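You operate a simulated robot arm through the tools that you are given. There is no shell and no other tool. Be economical: measure what you need, move in short steps, check, and stop when the job is done.

You are at the controls of a simulated robot arm. One attempt, no reset.

## Task
Press the small blue die into the black holder.
Fine: set that holder in the ring on the slide plate first; the slide plate ends pulled out.
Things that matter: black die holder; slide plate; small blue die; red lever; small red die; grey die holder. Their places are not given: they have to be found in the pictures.

It is judged by the outcome, as a careful person would: the job done as asked, and still so three seconds after it is handed in. It fails if anything else is knocked over, pushed out of place, dropped, spilled or broken.

## Robot
A 6-joint arm with a two-finger parallel gripper, fixed in place. Base frame: the origin is at the foot of the arm, x ahead of it, y to its left, z up; the work surface is at about z = 860. Units: mm, rad, N and s.
With the tool pointing down near the work surface it reaches from about 240 to 640 mm from the base axis. Its first joint turns from -1.152 to 1.152 rad. Payload 2.7 kg.
The tool frame sits at the grasp point between the pads (the TCP): z along the fingers, y along the line on which they close. The tips reach 23 mm beyond it. Largest opening 94 mm; finger width 38, thickness 10; the body of the gripper, 54 by 96 mm, starts 39 mm behind the TCP.
Orientation is that of the tool frame in the base frame, as [roll, pitch, yaw] about the fixed x, y, z axes, in that order (R = Rz(yaw) Ry(pitch) Rx(roll)). With the fingers straight down and closing along the base's y, the tool's x points along the base's -x, its y along +y and its z along -z.

## Interface
- The arm moves only by the tool step_arm. Its argument "targets" is a list of rows, each a list of 7 numbers: the turn, a rotation vector about the tool's x, y, z in units of 4 degrees (1.0 is 4 degrees), then the shift along the tool's x, y, z in units of 25 mm (1.0 is 25 mm), then the closure in counts, from 0 (fully open) to 255 (shut). In form: [[rx, ry, rz, dx, dy, dz, jaw], ...]. A call has 1 to 10 rows; each row shifts and turns the commanded pose from where the row before left it, along the tool's axes as they then stand. A call with a number of a shift or a turn outside -1 to 1 is refused whole. Rows are played at 5 a second. More than 50 mm and 0.15 rad between two rows, or a gripper value outside its range, and nothing of the call is played. Where a pose cannot be reached the arm comes as near as it can. A force on the tool above 90 N (or 10 N above the force at the start of the call, whichever is more), or a blocked arm, ends the call early, and 0.2 s more pass. Each finger travels about 45 mm/s and halts on what it meets, pressing with about 37 N; the grip force reading is that of the motor and also rises with nothing between the fingers. The clock runs only during rows and for 0.2 s after the last one: add rows that do not move to give the fingers time. The reply holds the time, the measured pose of the TCP, the force on the tool along the base axes, the opening and the grip force, in the units named above and with some noise.
- Cameras (640 x 400 px; columns grow to the right, rows downward): "scene" is fixed at [72.3, -425.7, 1421]; the picture's right is [0.82, -0.58, 0.00], its down [-0.24, -0.34, -0.91] and it looks along [0.53, 0.74, -0.41] (base axes); focal length 310 px, centre (320, 200). "wrist" rides on the gripper at [-39, 0, -44] in the tool frame; the picture's right is [0.00, -1.00, 0.00], its down [0.97, 0.00, -0.24] and it looks along [0.24, 0.00, 0.97] (tool axes); focal length 218 px, centre (320, 200).
- camera(camera): a new picture of that camera. It takes no simulated time.
- measure_at(camera, pixels): there is no depth. For up to 12 entries [column, row, z] of the newest picture of that camera ("zoom" is the newest enlarged one), the place [x, y] in the base frame at which the ray of that pixel passes the height z, good to about 3 mm. It takes no simulated time.
- enlarge(camera, box): a new picture of the part [left, top, right, bottom] of that camera's present view, enlarged. It takes no simulated time.
- hand_in(): hands the job in; it is judged then, once.

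Work in short steps. Measure before you move; look again where a grasp or a placing could have gone wrong, and mend it. You have 80 turns and 38 pictures in all, those below and enlarged ones among them. Open the gripper and draw the arm clear of the work before you hand the job in, unless the task says otherwise; then end with one line.

The tools are called after "Emit:" as a command line: name --pt "numbers of a row" for each row, then --argument value for the rest, lists and objects as JSON in quotes. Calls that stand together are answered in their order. step_arm: Moves the arm, as the interface text tells. Its arguments: {"type":"object","properties":{"targets":{"type":"array","items":{"type":"array","items":{"type":"number"}}}},"required":["targets"]} The other tools are called the same way: camera (camera) takes a picture; measure_at (camera, pixels) gives the place at which the rays of pixels pass given heights; enlarge (camera, box) takes an enlarged picture of a part of a camera's view; hand_in () hands the job in.

At the start:

```text
time: 0.0
ee_pos: [353.9, 51.7, 1314.6]
tool_rot: [3.141, 0.001, -3.139]
wrist_force: [0.4, 0.0, 0.1]
finger_gap: 93.7
finger_force: 0.1
```

scene: 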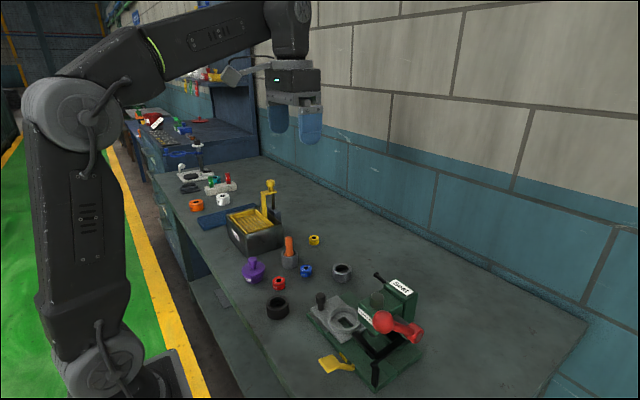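
wrist: 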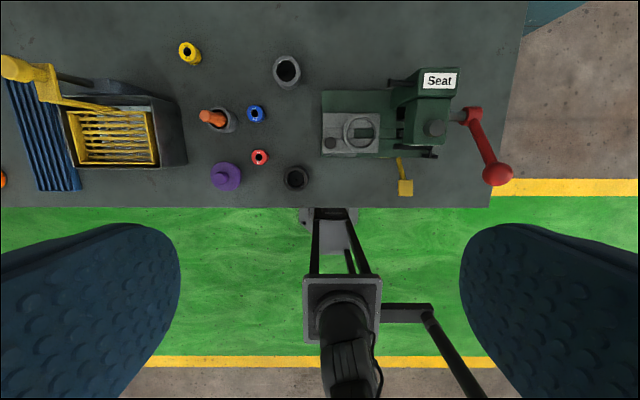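

The scene shows the press with a slide plate at about (343,318), the black holder at (277,308) and the blue die at (306,270). I enlarge both views to see the details.

Emit:
enlarge --camera "scene" --box '[230, 225, 440, 395]'

Emit:
enlarge --camera "wrist" --box '[190, 30, 530, 220]'

```text
2.35 times, centred on (335, 310) of scene
```

zoom: 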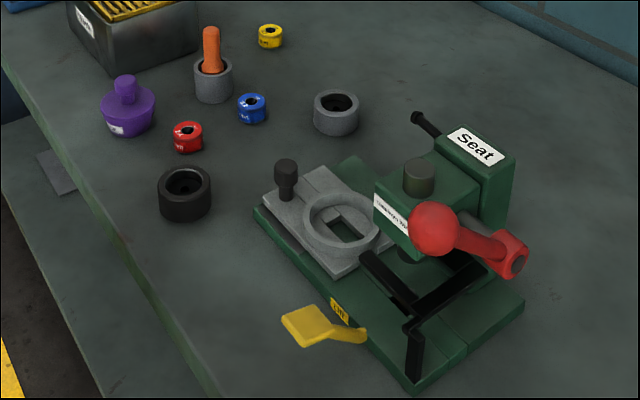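

```text
1.88 times, centred on (360, 125) of wrist
```

zoom: 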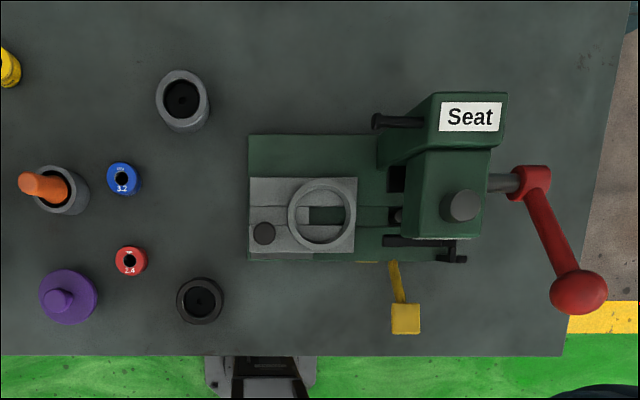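

I measure the main items in the wrist zoom, at guessed heights.

Emit:
measure_at --camera "zoom" --pixels '[[122, 179, 880], [200, 300, 895], [176, 300, 895], [224, 300, 895], [322, 216, 895], [288, 216, 895], [356, 216, 895], [264, 233, 930], [249, 180, 880], [357, 251, 880], [579, 292, 960], [463, 207, 1000]]'

Emit:
enlarge --camera "scene" --box '[300, 260, 440, 395]'

```text
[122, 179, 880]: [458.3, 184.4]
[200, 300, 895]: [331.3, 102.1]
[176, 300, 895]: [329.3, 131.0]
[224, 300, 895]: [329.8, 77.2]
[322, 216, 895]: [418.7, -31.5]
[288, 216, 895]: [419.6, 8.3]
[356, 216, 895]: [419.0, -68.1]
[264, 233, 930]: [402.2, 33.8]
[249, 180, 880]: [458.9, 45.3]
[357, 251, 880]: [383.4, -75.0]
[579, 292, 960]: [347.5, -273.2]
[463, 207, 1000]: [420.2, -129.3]
```

```text
2.96 times, centred on (370, 328) of scene
```

zoom: 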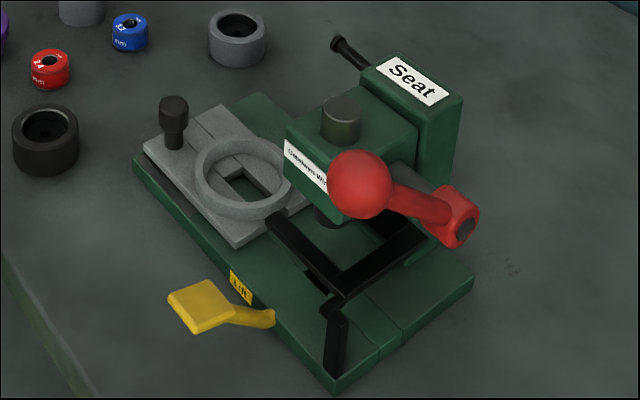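

Now I check heights in the scene zoom: holder top (46,124), knob top (174,103), ring top, die top, ram underside, lever.

Emit:
measure_at --camera "zoom" --pixels '[[46, 124, 890], [46, 124, 900], [47, 175, 860], [174, 103, 920], [174, 103, 940], [243, 168, 890], [243, 168, 900], [130, 20, 875], [130, 20, 885], [360, 183, 1000], [360, 183, 1040], [332, 212, 930]]'

Emit:
camera --camera "wrist"

```text
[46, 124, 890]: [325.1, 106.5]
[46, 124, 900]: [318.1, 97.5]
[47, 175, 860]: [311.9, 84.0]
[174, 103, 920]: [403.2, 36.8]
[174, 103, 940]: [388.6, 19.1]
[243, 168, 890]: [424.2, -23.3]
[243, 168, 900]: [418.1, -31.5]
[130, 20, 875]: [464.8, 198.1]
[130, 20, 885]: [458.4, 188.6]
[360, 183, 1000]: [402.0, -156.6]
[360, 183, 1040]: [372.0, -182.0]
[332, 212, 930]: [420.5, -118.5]
```

```text
32 pictures are left
```

wrist: 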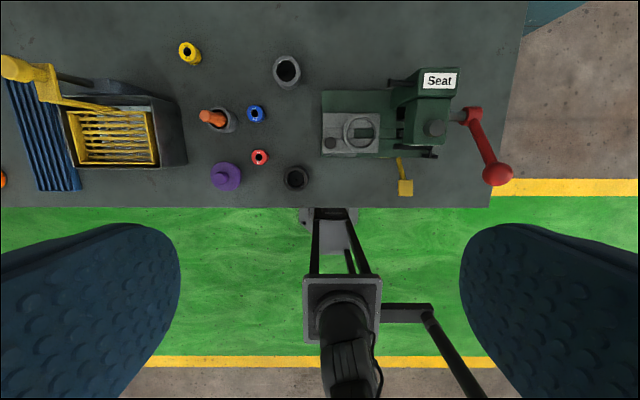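

Holder is at about (329,104), top z≈892, 52 mm wide. Ring is at about (419,-29). I will work with the fingers closing along x, with the camera on the +y side away from the press head, so I turn -90° about the tool z while coming down.

Emit:
step_arm --pt "0 0 -1 0 0 1 0" --pt "0 0 -1 0 0 1 0" --pt "0 0 -1 0 0 1 0" --pt "0 0 -1 0 0 1 0" --pt "0 0 -1 0 0 1 0" --pt "0 0 -1 0 0 1 0" --pt "0 0 -1 0 0 1 0" --pt "0 0 -1 0 0 0 0" --pt "0 0 -1 0 0 0 0" --pt "0 0 -1 0 0 0 0"

Emit:
step_arm --pt "0 0 -1 0 0 0 0" --pt "0 0 -1 0 0 0 0" --pt "0 0 -1 0 0 0 0" --pt "0 0 -1 0 0 0 0" --pt "0 0 -1 0 0 0 0" --pt "0 0 -1 0 0 0 0" --pt "0 0 -1 0 0 0 0" --pt "0 0 -1 0 0 0 0" --pt "0 0 -1 0 0 0 0" --pt "0 0 -1 0 0 0 0"

Emit:
step_arm --pt "0 0 -1 0 0 0 0" --pt "0 0 -1 0 0 0 0" --pt "0 0 -0.55 0 0 0 0" --pt "0 0 0 0 0 0 0"

Emit:
camera --camera "wrist"

```text
time: 2.2
ee_pos: [355.4, 52.6, 1140.5]
tool_rot: [-3.14, 0.001, -2.437]
wrist_force: [0.0, -0.2, 0.0]
finger_gap: 93.9
finger_force: 0.1
```

```text
time: 4.4
ee_pos: [354.5, 52.4, 1140.0]
tool_rot: [-3.141, 0.002, -1.742]
wrist_force: [0.2, -0.4, -0.6]
finger_gap: 94.1
finger_force: 0.0
```

```text
time: 5.4
ee_pos: [354.5, 53.3, 1140.8]
tool_rot: [-3.14, -0.001, -1.563]
wrist_force: [-0.1, 0.5, 0.7]
finger_gap: 94.0
finger_force: 0.0
```

```text
31 pictures are left
```

wrist: 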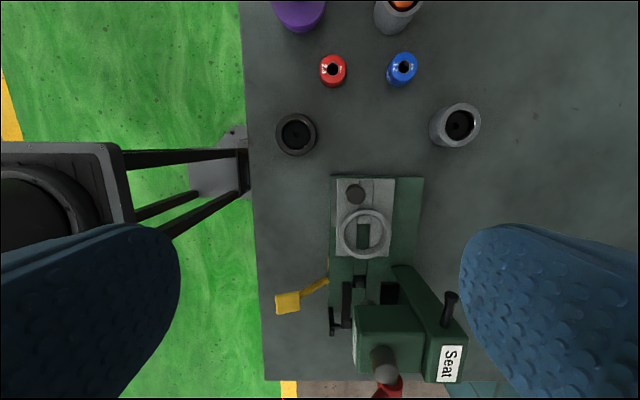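

Turned. I remeasure the holder (296,133), ring (363,232), knob (356,193) and the dies from this view.

Emit:
measure_at --camera "wrist" --pixels '[[296, 134, 892], [276, 134, 892], [317, 134, 892], [363, 232, 897], [339, 232, 897], [388, 232, 897], [356, 193, 920], [404, 68, 883], [333, 70, 883], [337, 179, 880], [390, 258, 880]]'

Emit:
enlarge --camera "wrist" --box '[250, 90, 480, 390]'

```text
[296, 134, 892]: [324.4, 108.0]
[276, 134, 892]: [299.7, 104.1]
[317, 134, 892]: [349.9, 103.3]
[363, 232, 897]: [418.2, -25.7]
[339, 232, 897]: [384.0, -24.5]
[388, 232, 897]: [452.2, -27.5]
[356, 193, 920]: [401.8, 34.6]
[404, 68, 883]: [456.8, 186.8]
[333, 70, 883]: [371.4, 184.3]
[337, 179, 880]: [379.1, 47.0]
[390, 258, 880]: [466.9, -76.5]
```

```text
1.33 times, centred on (365, 240) of wrist
```

zoom: 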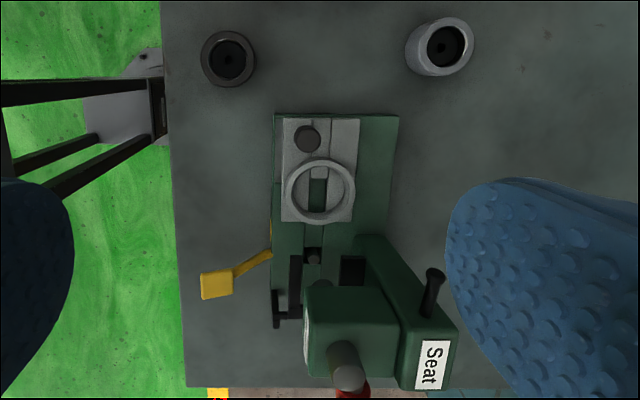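

Holder is at about (326,104). I move above it at z≈985 and look again.

Emit:
step_arm --pt "0 0 0 -1 0.56 1 0" --pt "0 0 0 -1 0.56 1 0" --pt "0 0 0 -0.04 0 1 0" --pt "0 0 0 0 0 1 0" --pt "0 0 0 0 0 1 0" --pt "0 0 0 0 0 1 0" --pt "0 0 0 0 0 0 0"

Emit:
camera --camera "wrist"

```text
time: 7.0
ee_pos: [326.0, 104.5, 990.1]
tool_rot: [-3.141, 0.001, -1.565]
wrist_force: [-1.0, -0.4, 0.0]
finger_gap: 93.8
finger_force: 0.1
```

```text
29 pictures are left
```

wrist: 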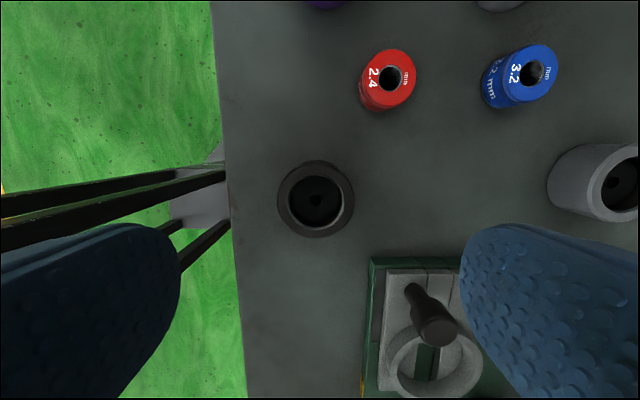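

Holder top circle is centred at (316,198), spanning 278–354. I measure it and the dies.

Emit:
measure_at --camera "wrist" --pixels '[[316, 198, 892], [278, 198, 892], [354, 198, 892], [316, 160, 892], [316, 237, 892], [531, 73, 883], [504, 71, 883], [557, 71, 883], [390, 77, 883], [436, 330, 921], [434, 360, 897]]'

```text
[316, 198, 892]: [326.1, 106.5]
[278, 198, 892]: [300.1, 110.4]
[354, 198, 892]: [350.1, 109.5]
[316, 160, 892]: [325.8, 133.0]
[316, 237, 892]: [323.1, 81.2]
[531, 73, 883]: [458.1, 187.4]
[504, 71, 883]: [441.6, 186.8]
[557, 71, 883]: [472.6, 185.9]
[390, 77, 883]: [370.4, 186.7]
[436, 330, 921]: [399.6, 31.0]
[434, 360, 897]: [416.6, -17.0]
```

Holder centre is about (325,107), 51 mm across. I go down so the tips overlap its upper 13 mm, keeping the lower part free for the ring, and close.

Emit:
step_arm --pt "0 0 0 -0.1 0.04 1 0" --pt "0 0 0 0 0 1 0" --pt "0 0 0 0 0 1 0" --pt "0 0 0 0 0 0.52 0" --pt "0 0 0 0 0 0 0" --pt "0 0 0 0 0 0 255" --pt "0 0 0 0 0 0 255" --pt "0 0 0 0 0 0 255" --pt "0 0 0 0 0 0 255" --pt "0 0 0 0 0 0 255"

```text
time: 9.2
ee_pos: [325.3, 106.7, 901.8]
tool_rot: [-3.139, 0.0, -1.562]
wrist_force: [-0.4, -0.5, -0.6]
finger_gap: 53.0
finger_force: 36.9
```

Gripped at 53 mm with a steady force. I lift and check from the scene camera.

Emit:
step_arm --pt "0 0 0 0 0 -1 255" --pt "0 0 0 0 0 -1 255" --pt "0 0 0 0 0 -1 255" --pt "0 0 0 0 0 -1 255" --pt "0 0 0 0 0 0 255"

Emit:
camera --camera "wrist"

Emit:
enlarge --camera "scene" --box '[250, 230, 430, 390]'

```text
time: 10.4
ee_pos: [325.8, 106.1, 1002.6]
tool_rot: [-3.141, 0.001, -1.563]
wrist_force: [0.3, 0.1, -3.7]
finger_gap: 53.1
finger_force: 36.7
```

```text
28 pictures are left
```

wrist: 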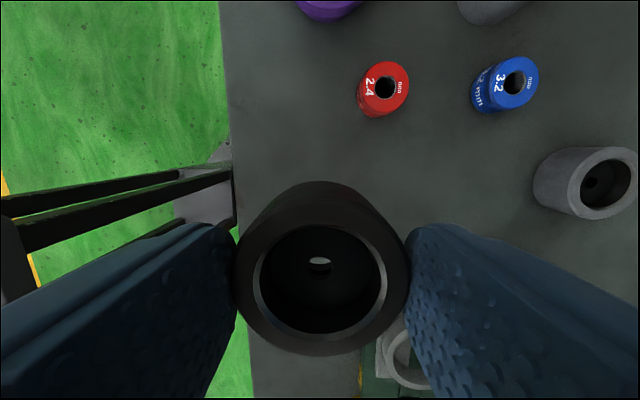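

```text
2.50 times, centred on (340, 310) of scene
```

zoom: 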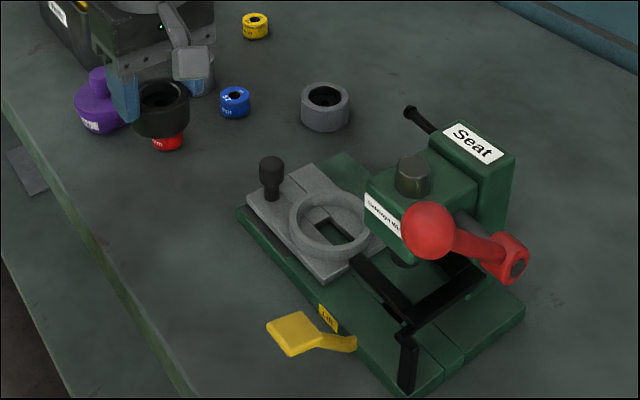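

Held cleanly. To locate the ring precisely I rise and move to (400,-80,1130), from where the camera sees the ring past the holder.

Emit:
step_arm --pt "0 0 0 0 0 -1 255" --pt "0 0 0 0 0 -1 255" --pt "0 0 0 1 -0.5 -1 255" --pt "0 0 0 1 -0.5 -1 255" --pt "0 0 0 1 -0.5 -1 255" --pt "0 0 0 1 -0.5 -0.1 255" --pt "0 0 0 1 -0.5 0 255" --pt "0 0 0 1 -0.47 0 255" --pt "0 0 0 1 0 0 255" --pt "0 0 0 0.44 0 0 255"

Emit:
camera --camera "wrist"

```text
time: 12.6
ee_pos: [400.7, -79.5, 1130.5]
tool_rot: [-3.14, 0.0, -1.563]
wrist_force: [0.7, 0.0, -3.6]
finger_gap: 53.1
finger_force: 37.0
```

```text
26 pictures are left
```

wrist: 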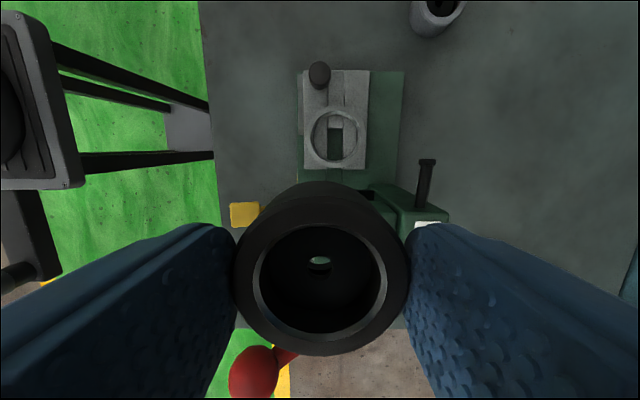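

Emit:
enlarge --camera "wrist" --box '[280, 50, 410, 190]'

```text
2.86 times, centred on (345, 120) of wrist
```

zoom: 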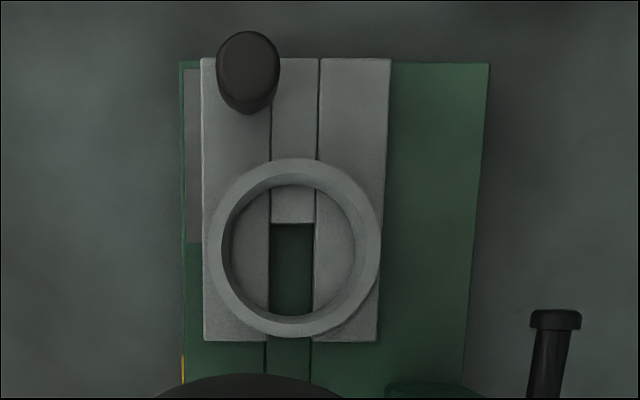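

In the zoom the ring's top circle spans columns 208–381 and rows 158–336. I measure centre and edges, plus the plate corners.

Emit:
measure_at --camera "zoom" --pixels '[[295, 247, 897], [208, 247, 897], [381, 247, 897], [295, 158, 897], [295, 336, 897], [222, 247, 897], [367, 247, 897], [202, 58, 880], [391, 58, 880], [378, 342, 880], [248, 55, 921], [205, 340, 880]]'

```text
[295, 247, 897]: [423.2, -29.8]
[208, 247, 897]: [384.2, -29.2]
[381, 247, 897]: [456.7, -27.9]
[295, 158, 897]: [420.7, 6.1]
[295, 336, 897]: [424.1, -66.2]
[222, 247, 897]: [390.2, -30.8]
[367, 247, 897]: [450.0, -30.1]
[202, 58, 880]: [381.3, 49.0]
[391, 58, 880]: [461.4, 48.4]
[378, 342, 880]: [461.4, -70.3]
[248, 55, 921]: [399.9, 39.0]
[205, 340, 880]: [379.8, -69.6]
```

Ring centre is about (421,-29.5) with bore ≈59 mm, against a 52 mm holder. I move over it and come down to z≈960, then check.

Emit:
step_arm --pt "0 0 0 -1 -0.41 0 255" --pt "0 0 0 -0.96 -0.41 0 255" --pt "0 0 0 0 0 1 255" --pt "0 0 0 0 0 1 255" --pt "0 0 0 0 0 1 255" --pt "0 0 0 0 0 1 255" --pt "0 0 0 0 0 1 255" --pt "0 0 0 0 0 1 255" --pt "0 0 0 0 0 0.8 255" --pt "0 0 0 0 0 0 255"

Emit:
enlarge --camera "scene" --box '[290, 220, 450, 390]'

```text
time: 14.8
ee_pos: [420.5, -29.5, 960.2]
tool_rot: [-3.141, 0.001, -1.564]
wrist_force: [0.2, 0.1, -3.1]
finger_gap: 53.4
finger_force: 36.7
```

```text
2.35 times, centred on (370, 305) of scene
```

zoom: 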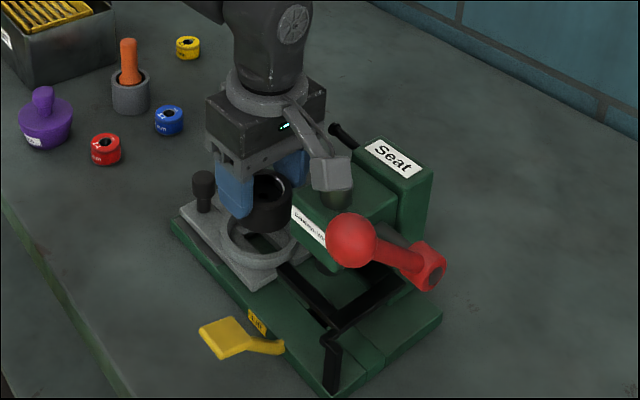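

A bracket on the gripper's tool +x side (zoom (330,175), about 100 mm out and 86 mm above the TCP) would come down onto the press head. I back up and turn 180°, so the bracket points to +y over free space.

Emit:
step_arm --pt "0 0 0 0 0 -1 255" --pt "0 0 0 0 0 -1 255" --pt "0 0 0 0 0 -1 255" --pt "0 0 0 0 0 -1 255" --pt "0 0 0 -1 0 -1 255" --pt "0 0 0 -1 0 0 255" --pt "0 0 1 -1 0 0 255" --pt "0 0 1 0 0 0 255" --pt "0 0 1 0 0 0 255" --pt "0 0 1 0 0 0 255"

Emit:
step_arm --pt "0 0 1 0 0 0 255" --pt "0 0 1 0 0 0 255" --pt "0 0 1 0 0 0 255" --pt "0 0 1 0 0 0 255" --pt "0 0 1 0 0 0 255" --pt "0 0 1 0 0 0 255" --pt "0 0 1 0 0 0 255" --pt "0 0 1 0 0 0 255" --pt "0 0 1 0 0 0 255" --pt "0 0 1 0 0 0 255"

Emit:
step_arm --pt "0 0 1 0 0 0 255" --pt "0 0 1 0 0 0 255" --pt "0 0 1 0 0 0 255" --pt "0 0 1 0 0 0 255" --pt "0 0 1 0 0 0 255" --pt "0 0 1 0 0 0 255" --pt "0 0 1 0 0 0 255" --pt "0 0 1 0 0 0 255" --pt "0 0 1 0 0 0 255" --pt "0 0 1 0 0 0 255"

Emit:
step_arm --pt "0 0 1 0 0 0 255" --pt "0 0 1 0 0 0 255" --pt "0 0 1 0 0 0 255" --pt "0 0 1 0 0 0 255" --pt "0 0 1 0 0 0 255" --pt "0 0 1 0 0 0 255" --pt "0 0 1 0 0 0 255" --pt "0 0 1 0 0 0 255" --pt "0 0 1 0 0 0 255" --pt "0 0 1 0 0 0 255"

Emit:
step_arm --pt "0 0 1 0 0 0 255" --pt "0 0 1 0 0 0 255" --pt "0 0 1 0 0 0 255" --pt "0 0 1 0 0 0 255" --pt "0 0 1 0 0 0 255" --pt "0 0 1 0 0 0 255" --pt "0 0 1 0 0 0 255" --pt "0 0 1 0 0 0 255" --pt "0 0 1 0 0 0 255" --pt "0 0 1 0 0 0 255"

```text
time: 17.0
ee_pos: [420.2, 45.6, 1083.9]
tool_rot: [-3.141, 0.002, -1.846]
wrist_force: [0.3, -0.2, -3.6]
finger_gap: 53.2
finger_force: 37.0
```

```text
time: 19.2
ee_pos: [420.7, 44.5, 1084.7]
tool_rot: [-3.141, 0.001, -2.543]
wrist_force: [-0.2, 0.4, -3.1]
finger_gap: 53.2
finger_force: 37.1
```

```text
time: 21.4
ee_pos: [420.1, 45.6, 1085.0]
tool_rot: [3.141, 0.002, 3.043]
wrist_force: [0.2, -0.4, -2.2]
finger_gap: 53.4
finger_force: 36.8
```

```text
time: 23.6
ee_pos: [421.6, 44.9, 1084.7]
tool_rot: [3.139, -0.001, 2.343]
wrist_force: [0.3, 0.8, -4.0]
finger_gap: 53.2
finger_force: 36.5
```

```text
time: 25.8
ee_pos: [421.2, 45.0, 1084.2]
tool_rot: [3.14, 0.002, 1.646]
wrist_force: [0.9, 0.3, -3.5]
finger_gap: 53.2
finger_force: 36.5
```

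The turn is almost complete (yaw 1.646). I finish it and take a picture to check how the ring and press head look from here.

Emit:
step_arm --pt "0 0 1 0 0 0 255" --pt "0 0 0.07 0 0 0 255" --pt "0 0 0 0 0 0 255"

Emit:
camera --camera "wrist"

Emit:
camera --camera "scene"

```text
time: 26.6
ee_pos: [420.5, 44.4, 1084.3]
tool_rot: [3.14, 0.001, 1.571]
wrist_force: [0.3, 1.8, -4.1]
finger_gap: 53.2
finger_force: 36.9
```

```text
23 pictures are left
```

wrist: 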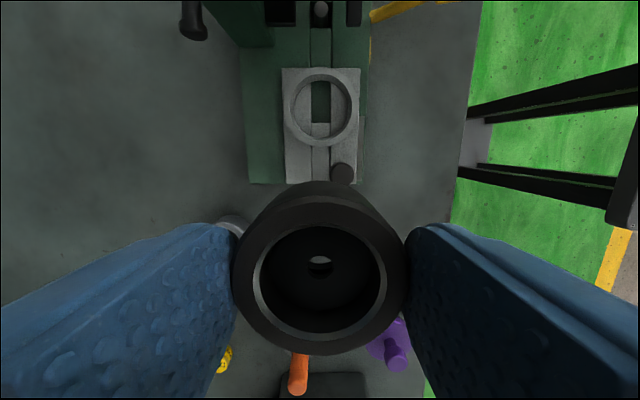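

```text
22 pictures are left
```

scene: 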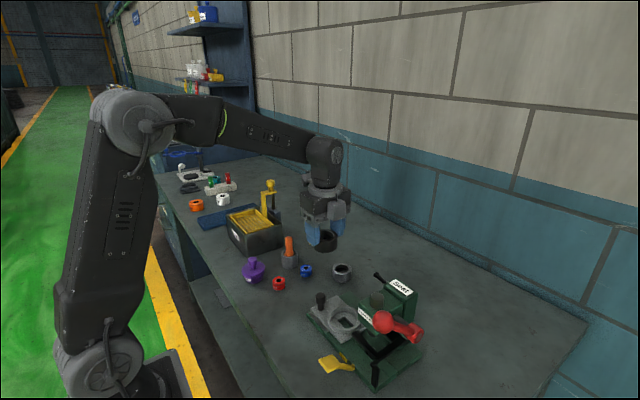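

I check where the bracket is now with an enlarged scene view, and measure the ring from this wrist picture (ring outer columns 283–359, rows 73–146).

Emit:
enlarge --camera "scene" --box '[270, 120, 400, 260]'

Emit:
measure_at --camera "wrist" --pixels '[[321, 110, 897], [283, 110, 897], [359, 110, 897], [321, 73, 897], [321, 147, 897]]'

```text
2.86 times, centred on (335, 190) of scene
```

zoom: 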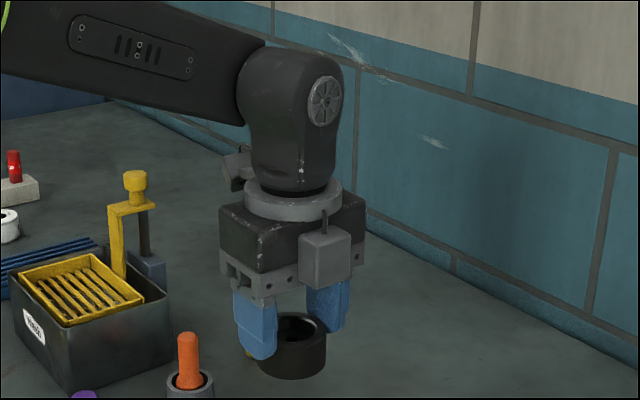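

```text
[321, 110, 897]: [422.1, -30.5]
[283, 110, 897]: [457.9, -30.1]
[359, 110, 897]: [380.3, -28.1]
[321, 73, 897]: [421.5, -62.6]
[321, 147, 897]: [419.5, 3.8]
```

The bracket is now on the +y side and only the camera block (about 40 mm out) faces the head, which leaves roughly 15 mm clear. The ring again measures about (420.5,-29.5). I move over it, down to z≈950.

Emit:
step_arm --pt "0 0 0 -1 0 0 255" --pt "0 0 0 -1 0 0 255" --pt "0 0 0 -0.9 0 0 255" --pt "0 0 0 0 0 1 255" --pt "0 0 0 0 0 1 255" --pt "0 0 0 0 0 1 255" --pt "0 0 0 0 0 1 255" --pt "0 0 0 0 0 1 255" --pt "0 0 0 0 0 0.3 255" --pt "0 0 0 0 0 0 255"

Emit:
enlarge --camera "scene" --box '[290, 240, 430, 390]'

```text
time: 28.8
ee_pos: [419.8, -27.3, 951.1]
tool_rot: [3.14, -0.001, 1.572]
wrist_force: [0.3, 0.0, -3.8]
finger_gap: 53.2
finger_force: 37.4
```

```text
2.67 times, centred on (360, 315) of scene
```

zoom: 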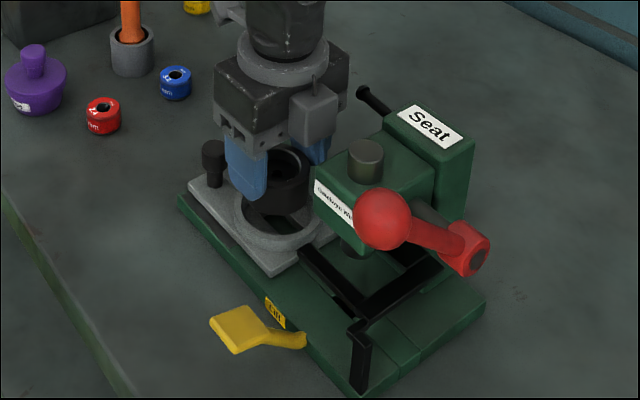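

The holder hangs just above the ring, in line with it. I descend in small steps.

Emit:
step_arm --pt "0 0 0 0 0.03 0.4 255" --pt "0 0 0 0 0 0.3 255" --pt "0 0 0 0 0 0.2 255" --pt "0 0 0 0 0 0 255"

```text
time: 29.8
ee_pos: [419.4, -27.6, 929.6]
tool_rot: [-3.138, -0.001, 1.573]
wrist_force: [-23.2, -12.2, 25.1]
finger_gap: 53.5
finger_force: 37.4
```

Contact with a sideways push toward -x and -y: the holder touches the ring on its +x/+y side. I rise slightly, shift by that much, and look at the forces.

Emit:
step_arm --pt "0 0 0 0 0 -0.2 255" --pt "0 0 0 -0.08 -0.12 0 255" --pt "0 0 0 0 0 0 255"

Emit:
camera --camera "wrist"

```text
time: 30.6
ee_pos: [418.2, -28.5, 934.4]
tool_rot: [3.139, -0.002, 1.572]
wrist_force: [-1.0, 0.3, -3.0]
finger_gap: 53.1
finger_force: 37.7
```

```text
19 pictures are left
```

wrist: 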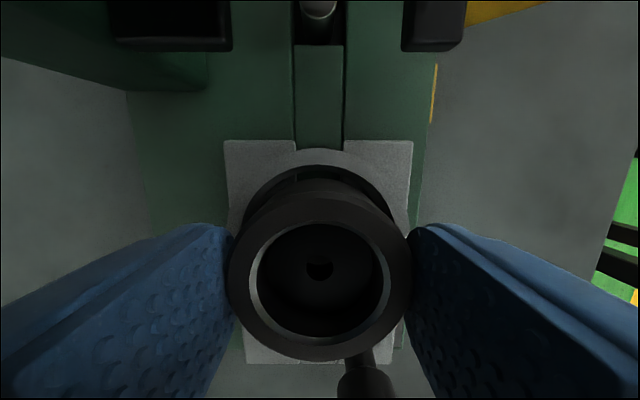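

Forces are gone and the holder looks centred in the ring columns (about 319). I lower again gently.

Emit:
step_arm --pt "0 0 0 0 0 0.15 255" --pt "0 0 0 0 0 0.15 255" --pt "0 0 0 0 0 0 255"

```text
time: 31.4
ee_pos: [418.6, -28.7, 926.5]
tool_rot: [-3.14, -0.002, 1.572]
wrist_force: [0.8, -0.2, -3.6]
finger_gap: 52.9
finger_force: 36.7
```

Free at z=926. I continue down in 2.5 mm steps.

Emit:
step_arm --pt "0 0 0 0 0 0.1 255" --pt "0 0 0 0 0 0.1 255" --pt "0 0 0 0 0 0.1 255" --pt "0 0 0 0 0 0 255"

```text
time: 32.4
ee_pos: [420.5, -30.6, 920.9]
tool_rot: [3.134, 0.0, 1.572]
wrist_force: [-2.3, 0.0, 28.0]
finger_gap: 52.7
finger_force: 37.1
```

It seats at z≈921 with a purely vertical 28 N, as expected for the plate floor. I ease off a little, open, and rise.

Emit:
step_arm --pt "0 0 0 0 0 -0.06 255" --pt "0 0 0 0 0 0 80" --pt "0 0 0 0 0 0 60" --pt "0 0 0 0 0 0 60" --pt "0 0 0 0 0 -0.5 60" --pt "0 0 0 0 0 -1 60" --pt "0 0 0 0 0 -1 60" --pt "0 0 0 0 0 -1 60" --pt "0 0 0 0 0 -1 60" --pt "0 0 0 0 0 0 60"

Emit:
camera --camera "wrist"

Emit:
enlarge --camera "scene" --box '[290, 240, 430, 390]'

```text
time: 34.6
ee_pos: [418.0, -29.0, 1033.8]
tool_rot: [3.14, 0.001, 1.573]
wrist_force: [0.9, 0.9, 0.0]
finger_gap: 72.1
finger_force: 0.0
```

```text
18 pictures are left
```

wrist: 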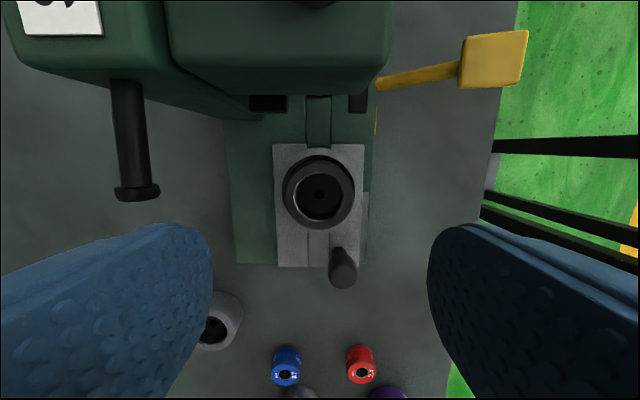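

```text
2.67 times, centred on (360, 315) of scene
```

zoom: 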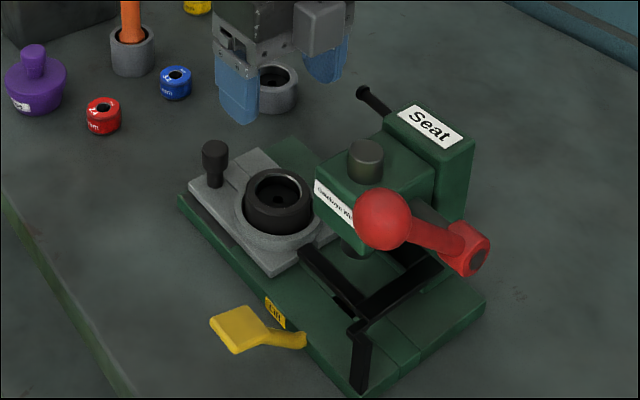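

The holder is seated in the ring. Now I fetch the blue die at about (458,187): I move above it at z≈970.

Emit:
step_arm --pt "0 0 0 1 0.2 0 60" --pt "0 0 0 1 0.2 0 60" --pt "0 0 0 1 0.2 0 60" --pt "0 0 0 1 0.2 0 60" --pt "0 0 0 1 0.2 0 60" --pt "0 0 0 1 0.2 0 60" --pt "0 0 0 1 0.2 0 60" --pt "0 0 0 1 0.2 0.8 60" --pt "0 0 0 0.64 0 0.8 60" --pt "0 0 0 0 0 0.9 60"

Emit:
camera --camera "wrist"

```text
time: 36.8
ee_pos: [459.6, 186.6, 972.7]
tool_rot: [3.14, -0.002, 1.573]
wrist_force: [-0.3, -0.5, -0.9]
finger_gap: 72.0
finger_force: 0.0
```

```text
16 pictures are left
```

wrist: 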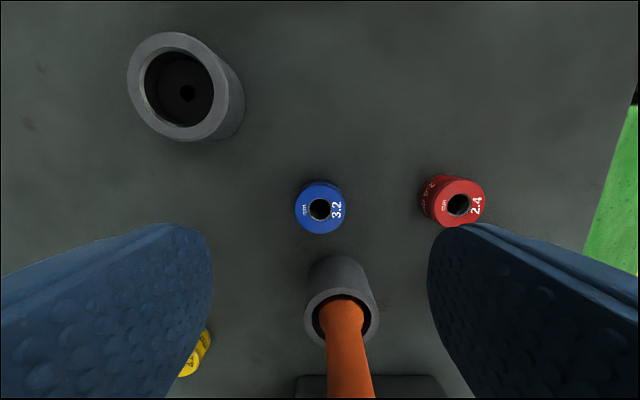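

Die top is at (320,209), the orange pin's holder at (342,309). I measure both, and the red die.

Emit:
measure_at --camera "wrist" --pixels '[[320, 209, 880], [320, 209, 885], [295, 209, 883], [345, 209, 883], [320, 185, 883], [320, 234, 883], [342, 309, 895], [342, 309, 905], [455, 203, 883], [345, 400, 940], [345, 305, 910]]'

```text
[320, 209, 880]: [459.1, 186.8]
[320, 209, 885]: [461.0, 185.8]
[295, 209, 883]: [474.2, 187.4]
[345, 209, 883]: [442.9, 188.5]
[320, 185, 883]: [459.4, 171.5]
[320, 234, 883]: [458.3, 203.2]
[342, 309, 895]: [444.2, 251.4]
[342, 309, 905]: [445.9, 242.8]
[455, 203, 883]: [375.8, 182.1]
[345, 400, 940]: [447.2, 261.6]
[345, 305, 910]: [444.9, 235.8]
```

The gripper bracket over +y could reach the orange pin (top z≈952 at (445,247)). I turn 24° so the bracket and body clear it, narrow the jaws to 46 mm, come down to 930 and check.

Emit:
step_arm --pt "0 0 1 0 0 0 130" --pt "0 0 1 0 0 0 130" --pt "0 0 1 0 0 0 130" --pt "0 0 1 0 0 0 130" --pt "0 0 1 0 0 0 130" --pt "0 0 1 0 0 0 130" --pt "0 0 0 0 0 0.8 130" --pt "0 0 0 0 0 0.8 130" --pt "0 0 0 0 0 0 130"

Emit:
enlarge --camera "scene" --box '[230, 160, 390, 320]'

Emit:
camera --camera "wrist"

```text
time: 38.8
ee_pos: [459.2, 185.6, 932.2]
tool_rot: [-3.141, -0.002, 1.154]
wrist_force: [-0.8, -0.5, 0.1]
finger_gap: 46.1
finger_force: 0.0
```

```text
2.50 times, centred on (310, 240) of scene
```

zoom: 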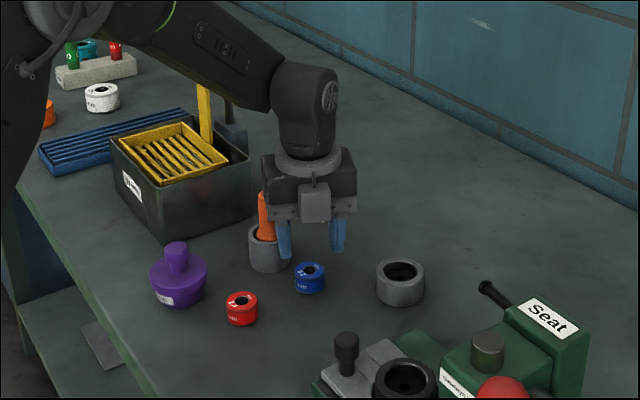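

```text
14 pictures are left
```

wrist: 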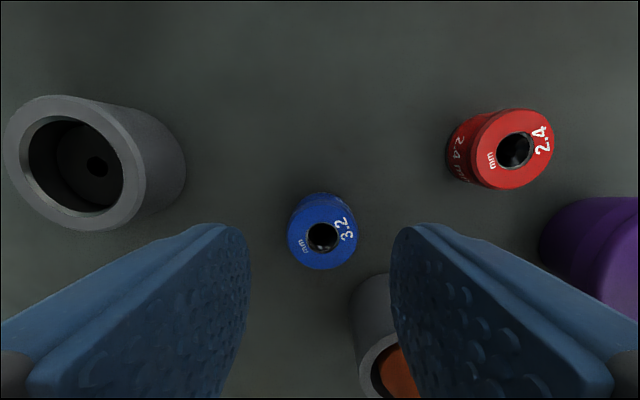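

The die is centred between the fingers and the pin is clear. I lower to z=896 so the tips overlap the top 10 mm, close and lift.

Emit:
step_arm --pt "0 0 0 0 0 0.7 130" --pt "0 0 0 0 0 0.75 130" --pt "0 0 0 0 0 0 130" --pt "0 0 0 0 0 0 255" --pt "0 0 0 0 0 0 255" --pt "0 0 0 0 0 0 255" --pt "0 0 0 0 0 0 255"

Emit:
step_arm --pt "0 0 0 0 0 -1 255" --pt "0 0 0 0 0 -1 255" --pt "0 0 0 0 0 -1 255" --pt "0 0 0 0 0 -1 255" --pt "0 0 -1 0 0 -0.5 255" --pt "0 0 -1 0 0 0 255" --pt "0 0 -1 0 0 0 255" --pt "0 0 -1 0 0 0 255" --pt "0 0 -1 0 0 0 255" --pt "0 0 -1 0 0 0 255"

Emit:
camera --camera "wrist"

```text
time: 40.4
ee_pos: [458.7, 185.8, 894.6]
tool_rot: [3.141, -0.001, 1.154]
wrist_force: [0.0, 0.4, -0.5]
finger_gap: 32.6
finger_force: 37.1
```

```text
time: 42.6
ee_pos: [457.4, 186.4, 1007.5]
tool_rot: [3.14, 0.001, 1.572]
wrist_force: [0.3, 0.7, -1.5]
finger_gap: 32.5
finger_force: 37.2
```

```text
13 pictures are left
```

wrist: 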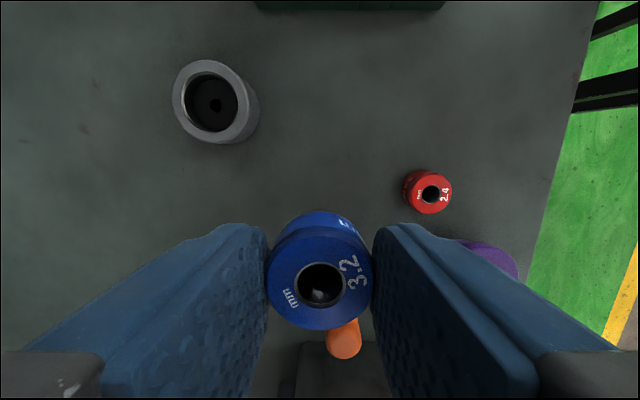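

The die is held well. I move it toward the press to (420,15) at this height and look at the holder past the die.

Emit:
step_arm --pt "0 0 0 -1 -0.3 0 255" --pt "0 0 0 -1 -0.3 0 255" --pt "0 0 0 -1 -0.3 0 255" --pt "0 0 0 -1 -0.3 0 255" --pt "0 0 0 -1 -0.3 0 255" --pt "0 0 0 -1 0 0 255" --pt "0 0 0 -0.85 0 0 255" --pt "0 0 0 0 0 0 255"

Emit:
enlarge --camera "wrist" --box '[240, 40, 400, 240]'

```text
time: 44.4
ee_pos: [419.8, 14.6, 1007.7]
tool_rot: [3.14, 0.0, 1.573]
wrist_force: [0.3, -0.4, -1.6]
finger_gap: 32.9
finger_force: 37.3
```

```text
2.00 times, centred on (320, 140) of wrist
```

zoom: 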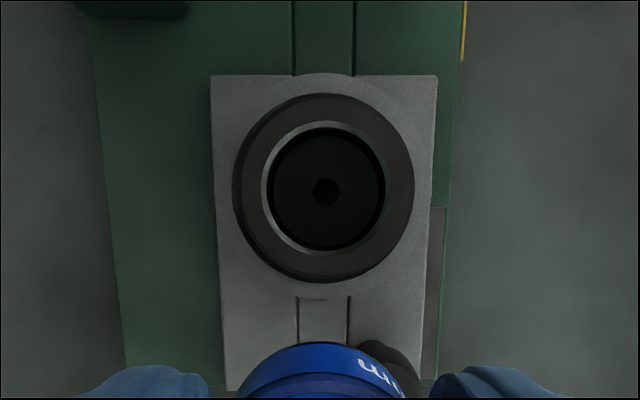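

The bore mouth spans columns 262–387 and rows 120–257, centre (324.5,188). I measure it at the holder top height.

Emit:
measure_at --camera "zoom" --pixels '[[324.5, 188, 912], [262, 188, 912], [387, 188, 912], [324.5, 120, 912], [324.5, 257, 912], [268, 188, 912], [384, 188, 912], [236, 188, 912], [414, 188, 912], [324.5, 95, 912], [324.5, 283, 912]]'

```text
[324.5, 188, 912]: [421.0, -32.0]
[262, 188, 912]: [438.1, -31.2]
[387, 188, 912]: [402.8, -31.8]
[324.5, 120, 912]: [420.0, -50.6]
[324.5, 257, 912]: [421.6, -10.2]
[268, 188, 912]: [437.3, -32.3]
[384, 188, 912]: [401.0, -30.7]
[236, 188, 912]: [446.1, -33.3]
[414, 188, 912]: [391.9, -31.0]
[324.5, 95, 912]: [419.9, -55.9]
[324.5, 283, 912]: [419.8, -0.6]
```

Bore centre is about (420,-30.5). I move over it and come down to z≈950, just before the expected contact.

Emit:
step_arm --pt "0 0 0 -0.88 0 0 255" --pt "0 0 0 -0.88 0.01 0 255" --pt "0 0 0 0 0 0.8 255" --pt "0 0 0 0 0 0.8 255" --pt "0 0 0 0 0 0.7 255" --pt "0 0 0 0 0 0 255"

Emit:
camera --camera "wrist"

```text
time: 45.8
ee_pos: [420.8, -28.6, 950.2]
tool_rot: [3.14, -0.001, 1.573]
wrist_force: [-3.7, -0.1, 7.6]
finger_gap: 32.9
finger_force: 37.1
```

```text
11 pictures are left
```

wrist: 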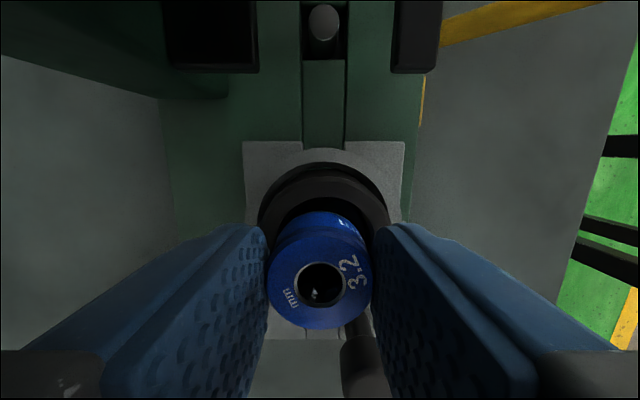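

Light contact already at 950 with a -x push; the holder's centre column (≈324) is about 1.5 mm to -x of the die's (320). I lift slightly, shift -x by 1.3 mm and lower gently.

Emit:
step_arm --pt "0 0 0 0 0 -0.1 255" --pt "0 0 0 -0.03 -0.05 0 255" --pt "0 0 0 0 0 0.1 255" --pt "0 0 0 0 0 0.06 255" --pt "0 0 0 0 0 0 255"

```text
time: 47.0
ee_pos: [420.8, -29.0, 949.5]
tool_rot: [3.137, 0.0, 1.573]
wrist_force: [-5.9, -0.2, 18.2]
finger_gap: 33.0
finger_force: 37.0
```

Still in contact with a -x push. I shift a further 1.5 mm to -x and try again.

Emit:
step_arm --pt "0 0 0 0 0 -0.2 255" --pt "0 0 0 0 -0.06 0 255" --pt "0 0 0 0 0 0 255" --pt "0 0 0 0 0 0.1 255" --pt "0 0 0 0 0 0.1 255" --pt "0 0 0 0 0 0 255"

```text
time: 48.4
ee_pos: [418.6, -29.7, 948.8]
tool_rot: [3.137, -0.001, 1.572]
wrist_force: [-3.1, -0.6, 12.3]
finger_gap: 32.9
finger_force: 37.3
```

Slightly lower with less force. One more nudge of 0.8 mm to -x and press down a little to see whether it enters.

Emit:
step_arm --pt "0 0 0 0 0 -0.1 255" --pt "0 0 0 0 -0.03 0 255" --pt "0 0 0 0 0 0.1 255" --pt "0 0 0 0 0 0.08 255" --pt "0 0 0 0 0 0 255"

Emit:
enlarge --camera "scene" --box '[310, 270, 400, 350]'

```text
time: 49.6
ee_pos: [418.3, -30.0, 947.6]
tool_rot: [3.136, 0.001, 1.572]
wrist_force: [-3.9, 0.1, 24.8]
finger_gap: 32.7
finger_force: 37.3
```

```text
5.00 times, centred on (355, 310) of scene
```

zoom: 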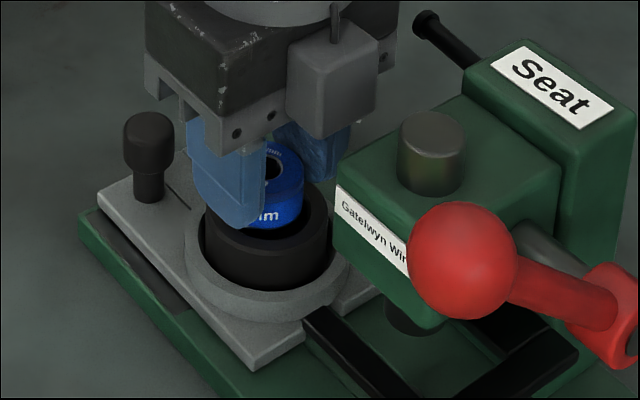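

The die sits at the bore mouth. I ease the load, open, rise and inspect how it rests.

Emit:
step_arm --pt "0 0 0 0 0 -0.07 255" --pt "0 0 0 0 0 0 140" --pt "0 0 0 0 0 0 110" --pt "0 0 0 0 0 0 110" --pt "0 0 0 0 0 -0.5 110" --pt "0 0 0 0 0 -1 110" --pt "0 0 0 0 0 -1 110" --pt "0 0 0 0 0 0 110"

Emit:
enlarge --camera "wrist" --box '[220, 80, 420, 280]'

Emit:
enlarge --camera "scene" --box '[310, 270, 400, 350]'

```text
time: 51.4
ee_pos: [418.1, -29.6, 1009.6]
tool_rot: [3.139, 0.002, 1.573]
wrist_force: [-0.8, 0.2, -0.6]
finger_gap: 53.5
finger_force: 0.0
```

```text
2.00 times, centred on (320, 180) of wrist
```

zoom: 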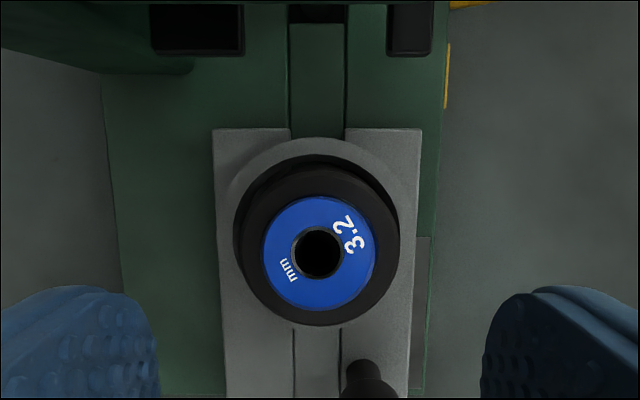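

```text
5.00 times, centred on (355, 310) of scene
```

zoom: 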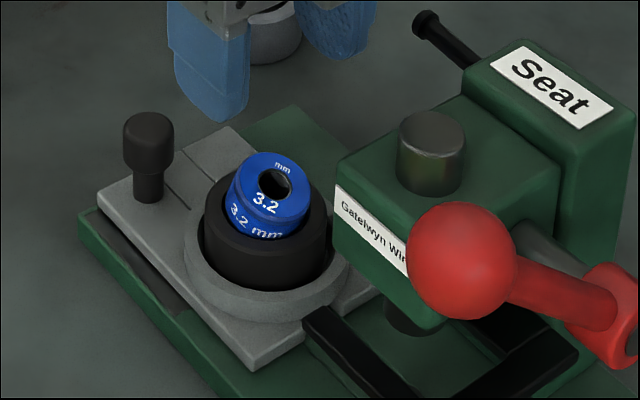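

The die rests in the bore mouth, perhaps slightly tilted toward the camera. I close the jaws and press gently on its top to level it.

Emit:
step_arm --pt "0 0 0 0 0 0 255" --pt "0 0 0 0 0 0 255" --pt "0 0 0 0 0 0 255" --pt "0 0 0 0 0.04 1 255" --pt "0 0 0 0 0 0.9 255" --pt "0 0 0 0 0 0.15 255" --pt "0 0 0 0 0 0 255"

```text
time: 53.0
ee_pos: [420.1, -30.0, 958.2]
tool_rot: [3.142, 0.0, 1.572]
wrist_force: [0.2, 0.0, -0.3]
finger_gap: 0.0
finger_force: 37.0
```

Emit:
step_arm --pt "0 0 0 0 0 0.1 255" --pt "0 0 0 0 0 0.1 255" --pt "0 0 0 0 0 0.1 255" --pt "0 0 0 0 0 0 255"

```text
time: 54.0
ee_pos: [419.7, -28.9, 949.7]
tool_rot: [3.139, -0.001, 1.572]
wrist_force: [0.5, 0.2, 0.6]
finger_gap: 0.2
finger_force: 37.0
```

No contact yet at tip height 927, so the die sits deeper than I thought. I continue carefully.

Emit:
step_arm --pt "0 0 0 0 0 0.1 255" --pt "0 0 0 0 0 0.1 255" --pt "0 0 0 0 0 0 255"

```text
time: 54.8
ee_pos: [419.5, -30.2, 946.8]
tool_rot: [3.137, 0.0, 1.573]
wrist_force: [-5.5, -1.9, 23.5]
finger_gap: 0.1
finger_force: 36.9
```

Contact at tip z≈924. I press a bit harder to level it, then rise and look.

Emit:
step_arm --pt "0 0 0 0 0 0.1 255" --pt "0 0 0 0 0 0 255" --pt "0 0 0 0 0 -0.3 255" --pt "0 0 0 0 0 -1 255" --pt "0 0 0 0 0 -1 255" --pt "0 0 0 0 0 -1 255" --pt "0 0 0 0 0 0 255"

Emit:
enlarge --camera "scene" --box '[310, 260, 430, 390]'

```text
time: 56.4
ee_pos: [419.1, -28.9, 1027.4]
tool_rot: [-3.142, 0.0, 1.572]
wrist_force: [-0.5, 0.6, -0.6]
finger_gap: 0.1
finger_force: 36.7
```

```text
3.08 times, centred on (370, 325) of scene
```

zoom: 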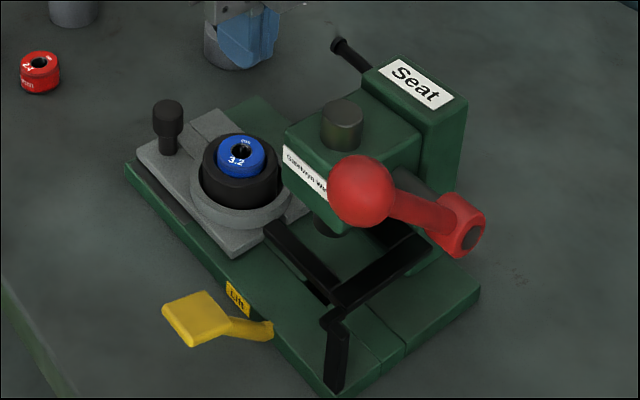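

The die is now level and started in the bore. Next is the slide: its knob is at about (401,36), top z≈921. To stay clear of the press head at the inner end I'll grip it with the tool tilted 30° (body leaning to +y). I move to above the knob, tilt and open to 42 mm.

Emit:
step_arm --pt "0 0 0 1 -0.36 0 255" --pt "0 0 0 1 -0.36 0 140" --pt "0 -1 0 1 0 0 140" --pt "0 -1 0 0 0 0 140" --pt "0 -1 0 0 0 0 140" --pt "0 -1 0 0 0 0 140" --pt "0 -1 0 0 0 0 140" --pt "0 -1 0 0 0 0 140" --pt "0 -1 0 0 0 0 140" --pt "0 -0.5 0 0 0 0 140"

Emit:
enlarge --camera "scene" --box '[250, 190, 430, 350]'

```text
time: 58.6
ee_pos: [401.6, 45.1, 1026.2]
tool_rot: [3.139, 0.522, 1.571]
wrist_force: [-0.4, 0.6, 0.3]
finger_gap: 42.4
finger_force: 0.1
```

```text
2.50 times, centred on (340, 270) of scene
```

zoom: 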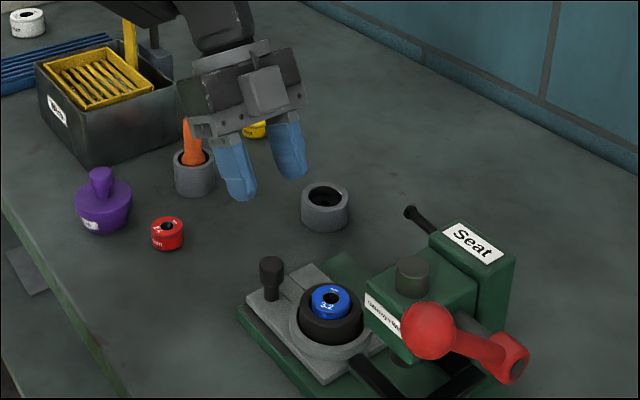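

Tilt is right. I go straight down to z≈930 (base vertical) and check the knob position in the wrist view.

Emit:
step_arm --pt "0 0 0 0.48 0 0.83 140" --pt "0 0 0 0.48 0 0.83 140" --pt "0 0 0 0.48 0 0.83 140" --pt "0 0 0 0.48 0 0.83 140" --pt "0 0 0 0 0 0 140"

Emit:
camera --camera "wrist"

```text
time: 59.8
ee_pos: [400.7, 44.8, 929.6]
tool_rot: [3.141, 0.523, 1.569]
wrist_force: [-0.1, -1.1, -0.2]
finger_gap: 42.6
finger_force: 0.0
```

```text
5 pictures are left
```

wrist: 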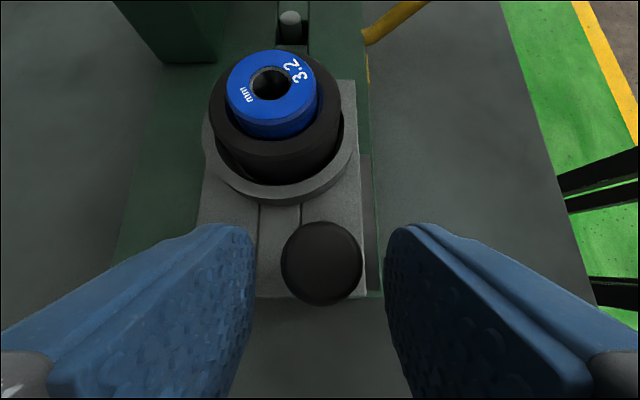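

The knob is centred (column 321). I lower 15 mm more and close on it.

Emit:
step_arm --pt "0 0 0 0.3 0 0.52 140" --pt "0 0 0 0 0 0 140" --pt "0 0 0 0 0 0 255" --pt "0 0 0 0 0 0 255" --pt "0 0 0 0 0 0 255" --pt "0 0 0 0 0 0 255"

```text
time: 61.2
ee_pos: [399.9, 44.8, 914.9]
tool_rot: [3.141, 0.522, 1.569]
wrist_force: [-9.5, -0.1, 0.1]
finger_gap: 23.6
finger_force: 44.6
```

Gripped (23.6 mm). I push the slide toward -y in 10 mm steps, watching the force.

Emit:
step_arm --pt "0 0 0 0 -0.03 0 255" --pt "0 0 0 -0.346 0 0.2 255" --pt "0 0 0 -0.346 0 0.2 255" --pt "0 0 0 -0.346 0 0.2 255" --pt "0 0 0 -0.346 0 0.2 255" --pt "0 0 0 0 0 0 255"

```text
time: 62.6
ee_pos: [400.2, 5.3, 915.5]
tool_rot: [3.139, 0.521, 1.571]
wrist_force: [-4.6, 0.9, -7.8]
finger_gap: 23.7
finger_force: 44.4
```

Moved 40 mm freely. I continue 40 mm more.

Emit:
step_arm --pt "0 0 0 -0.346 0 0.2 255" --pt "0 0 0 -0.346 0 0.2 255" --pt "0 0 0 -0.346 0 0.2 255" --pt "0 0 0 -0.346 0 0.2 255" --pt "0 0 0 0 0 0 255"

```text
time: 63.8
ee_pos: [400.3, -35.0, 916.2]
tool_rot: [3.139, 0.522, 1.57]
wrist_force: [0.0, -0.3, -11.3]
finger_gap: 23.8
finger_force: 45.2
```

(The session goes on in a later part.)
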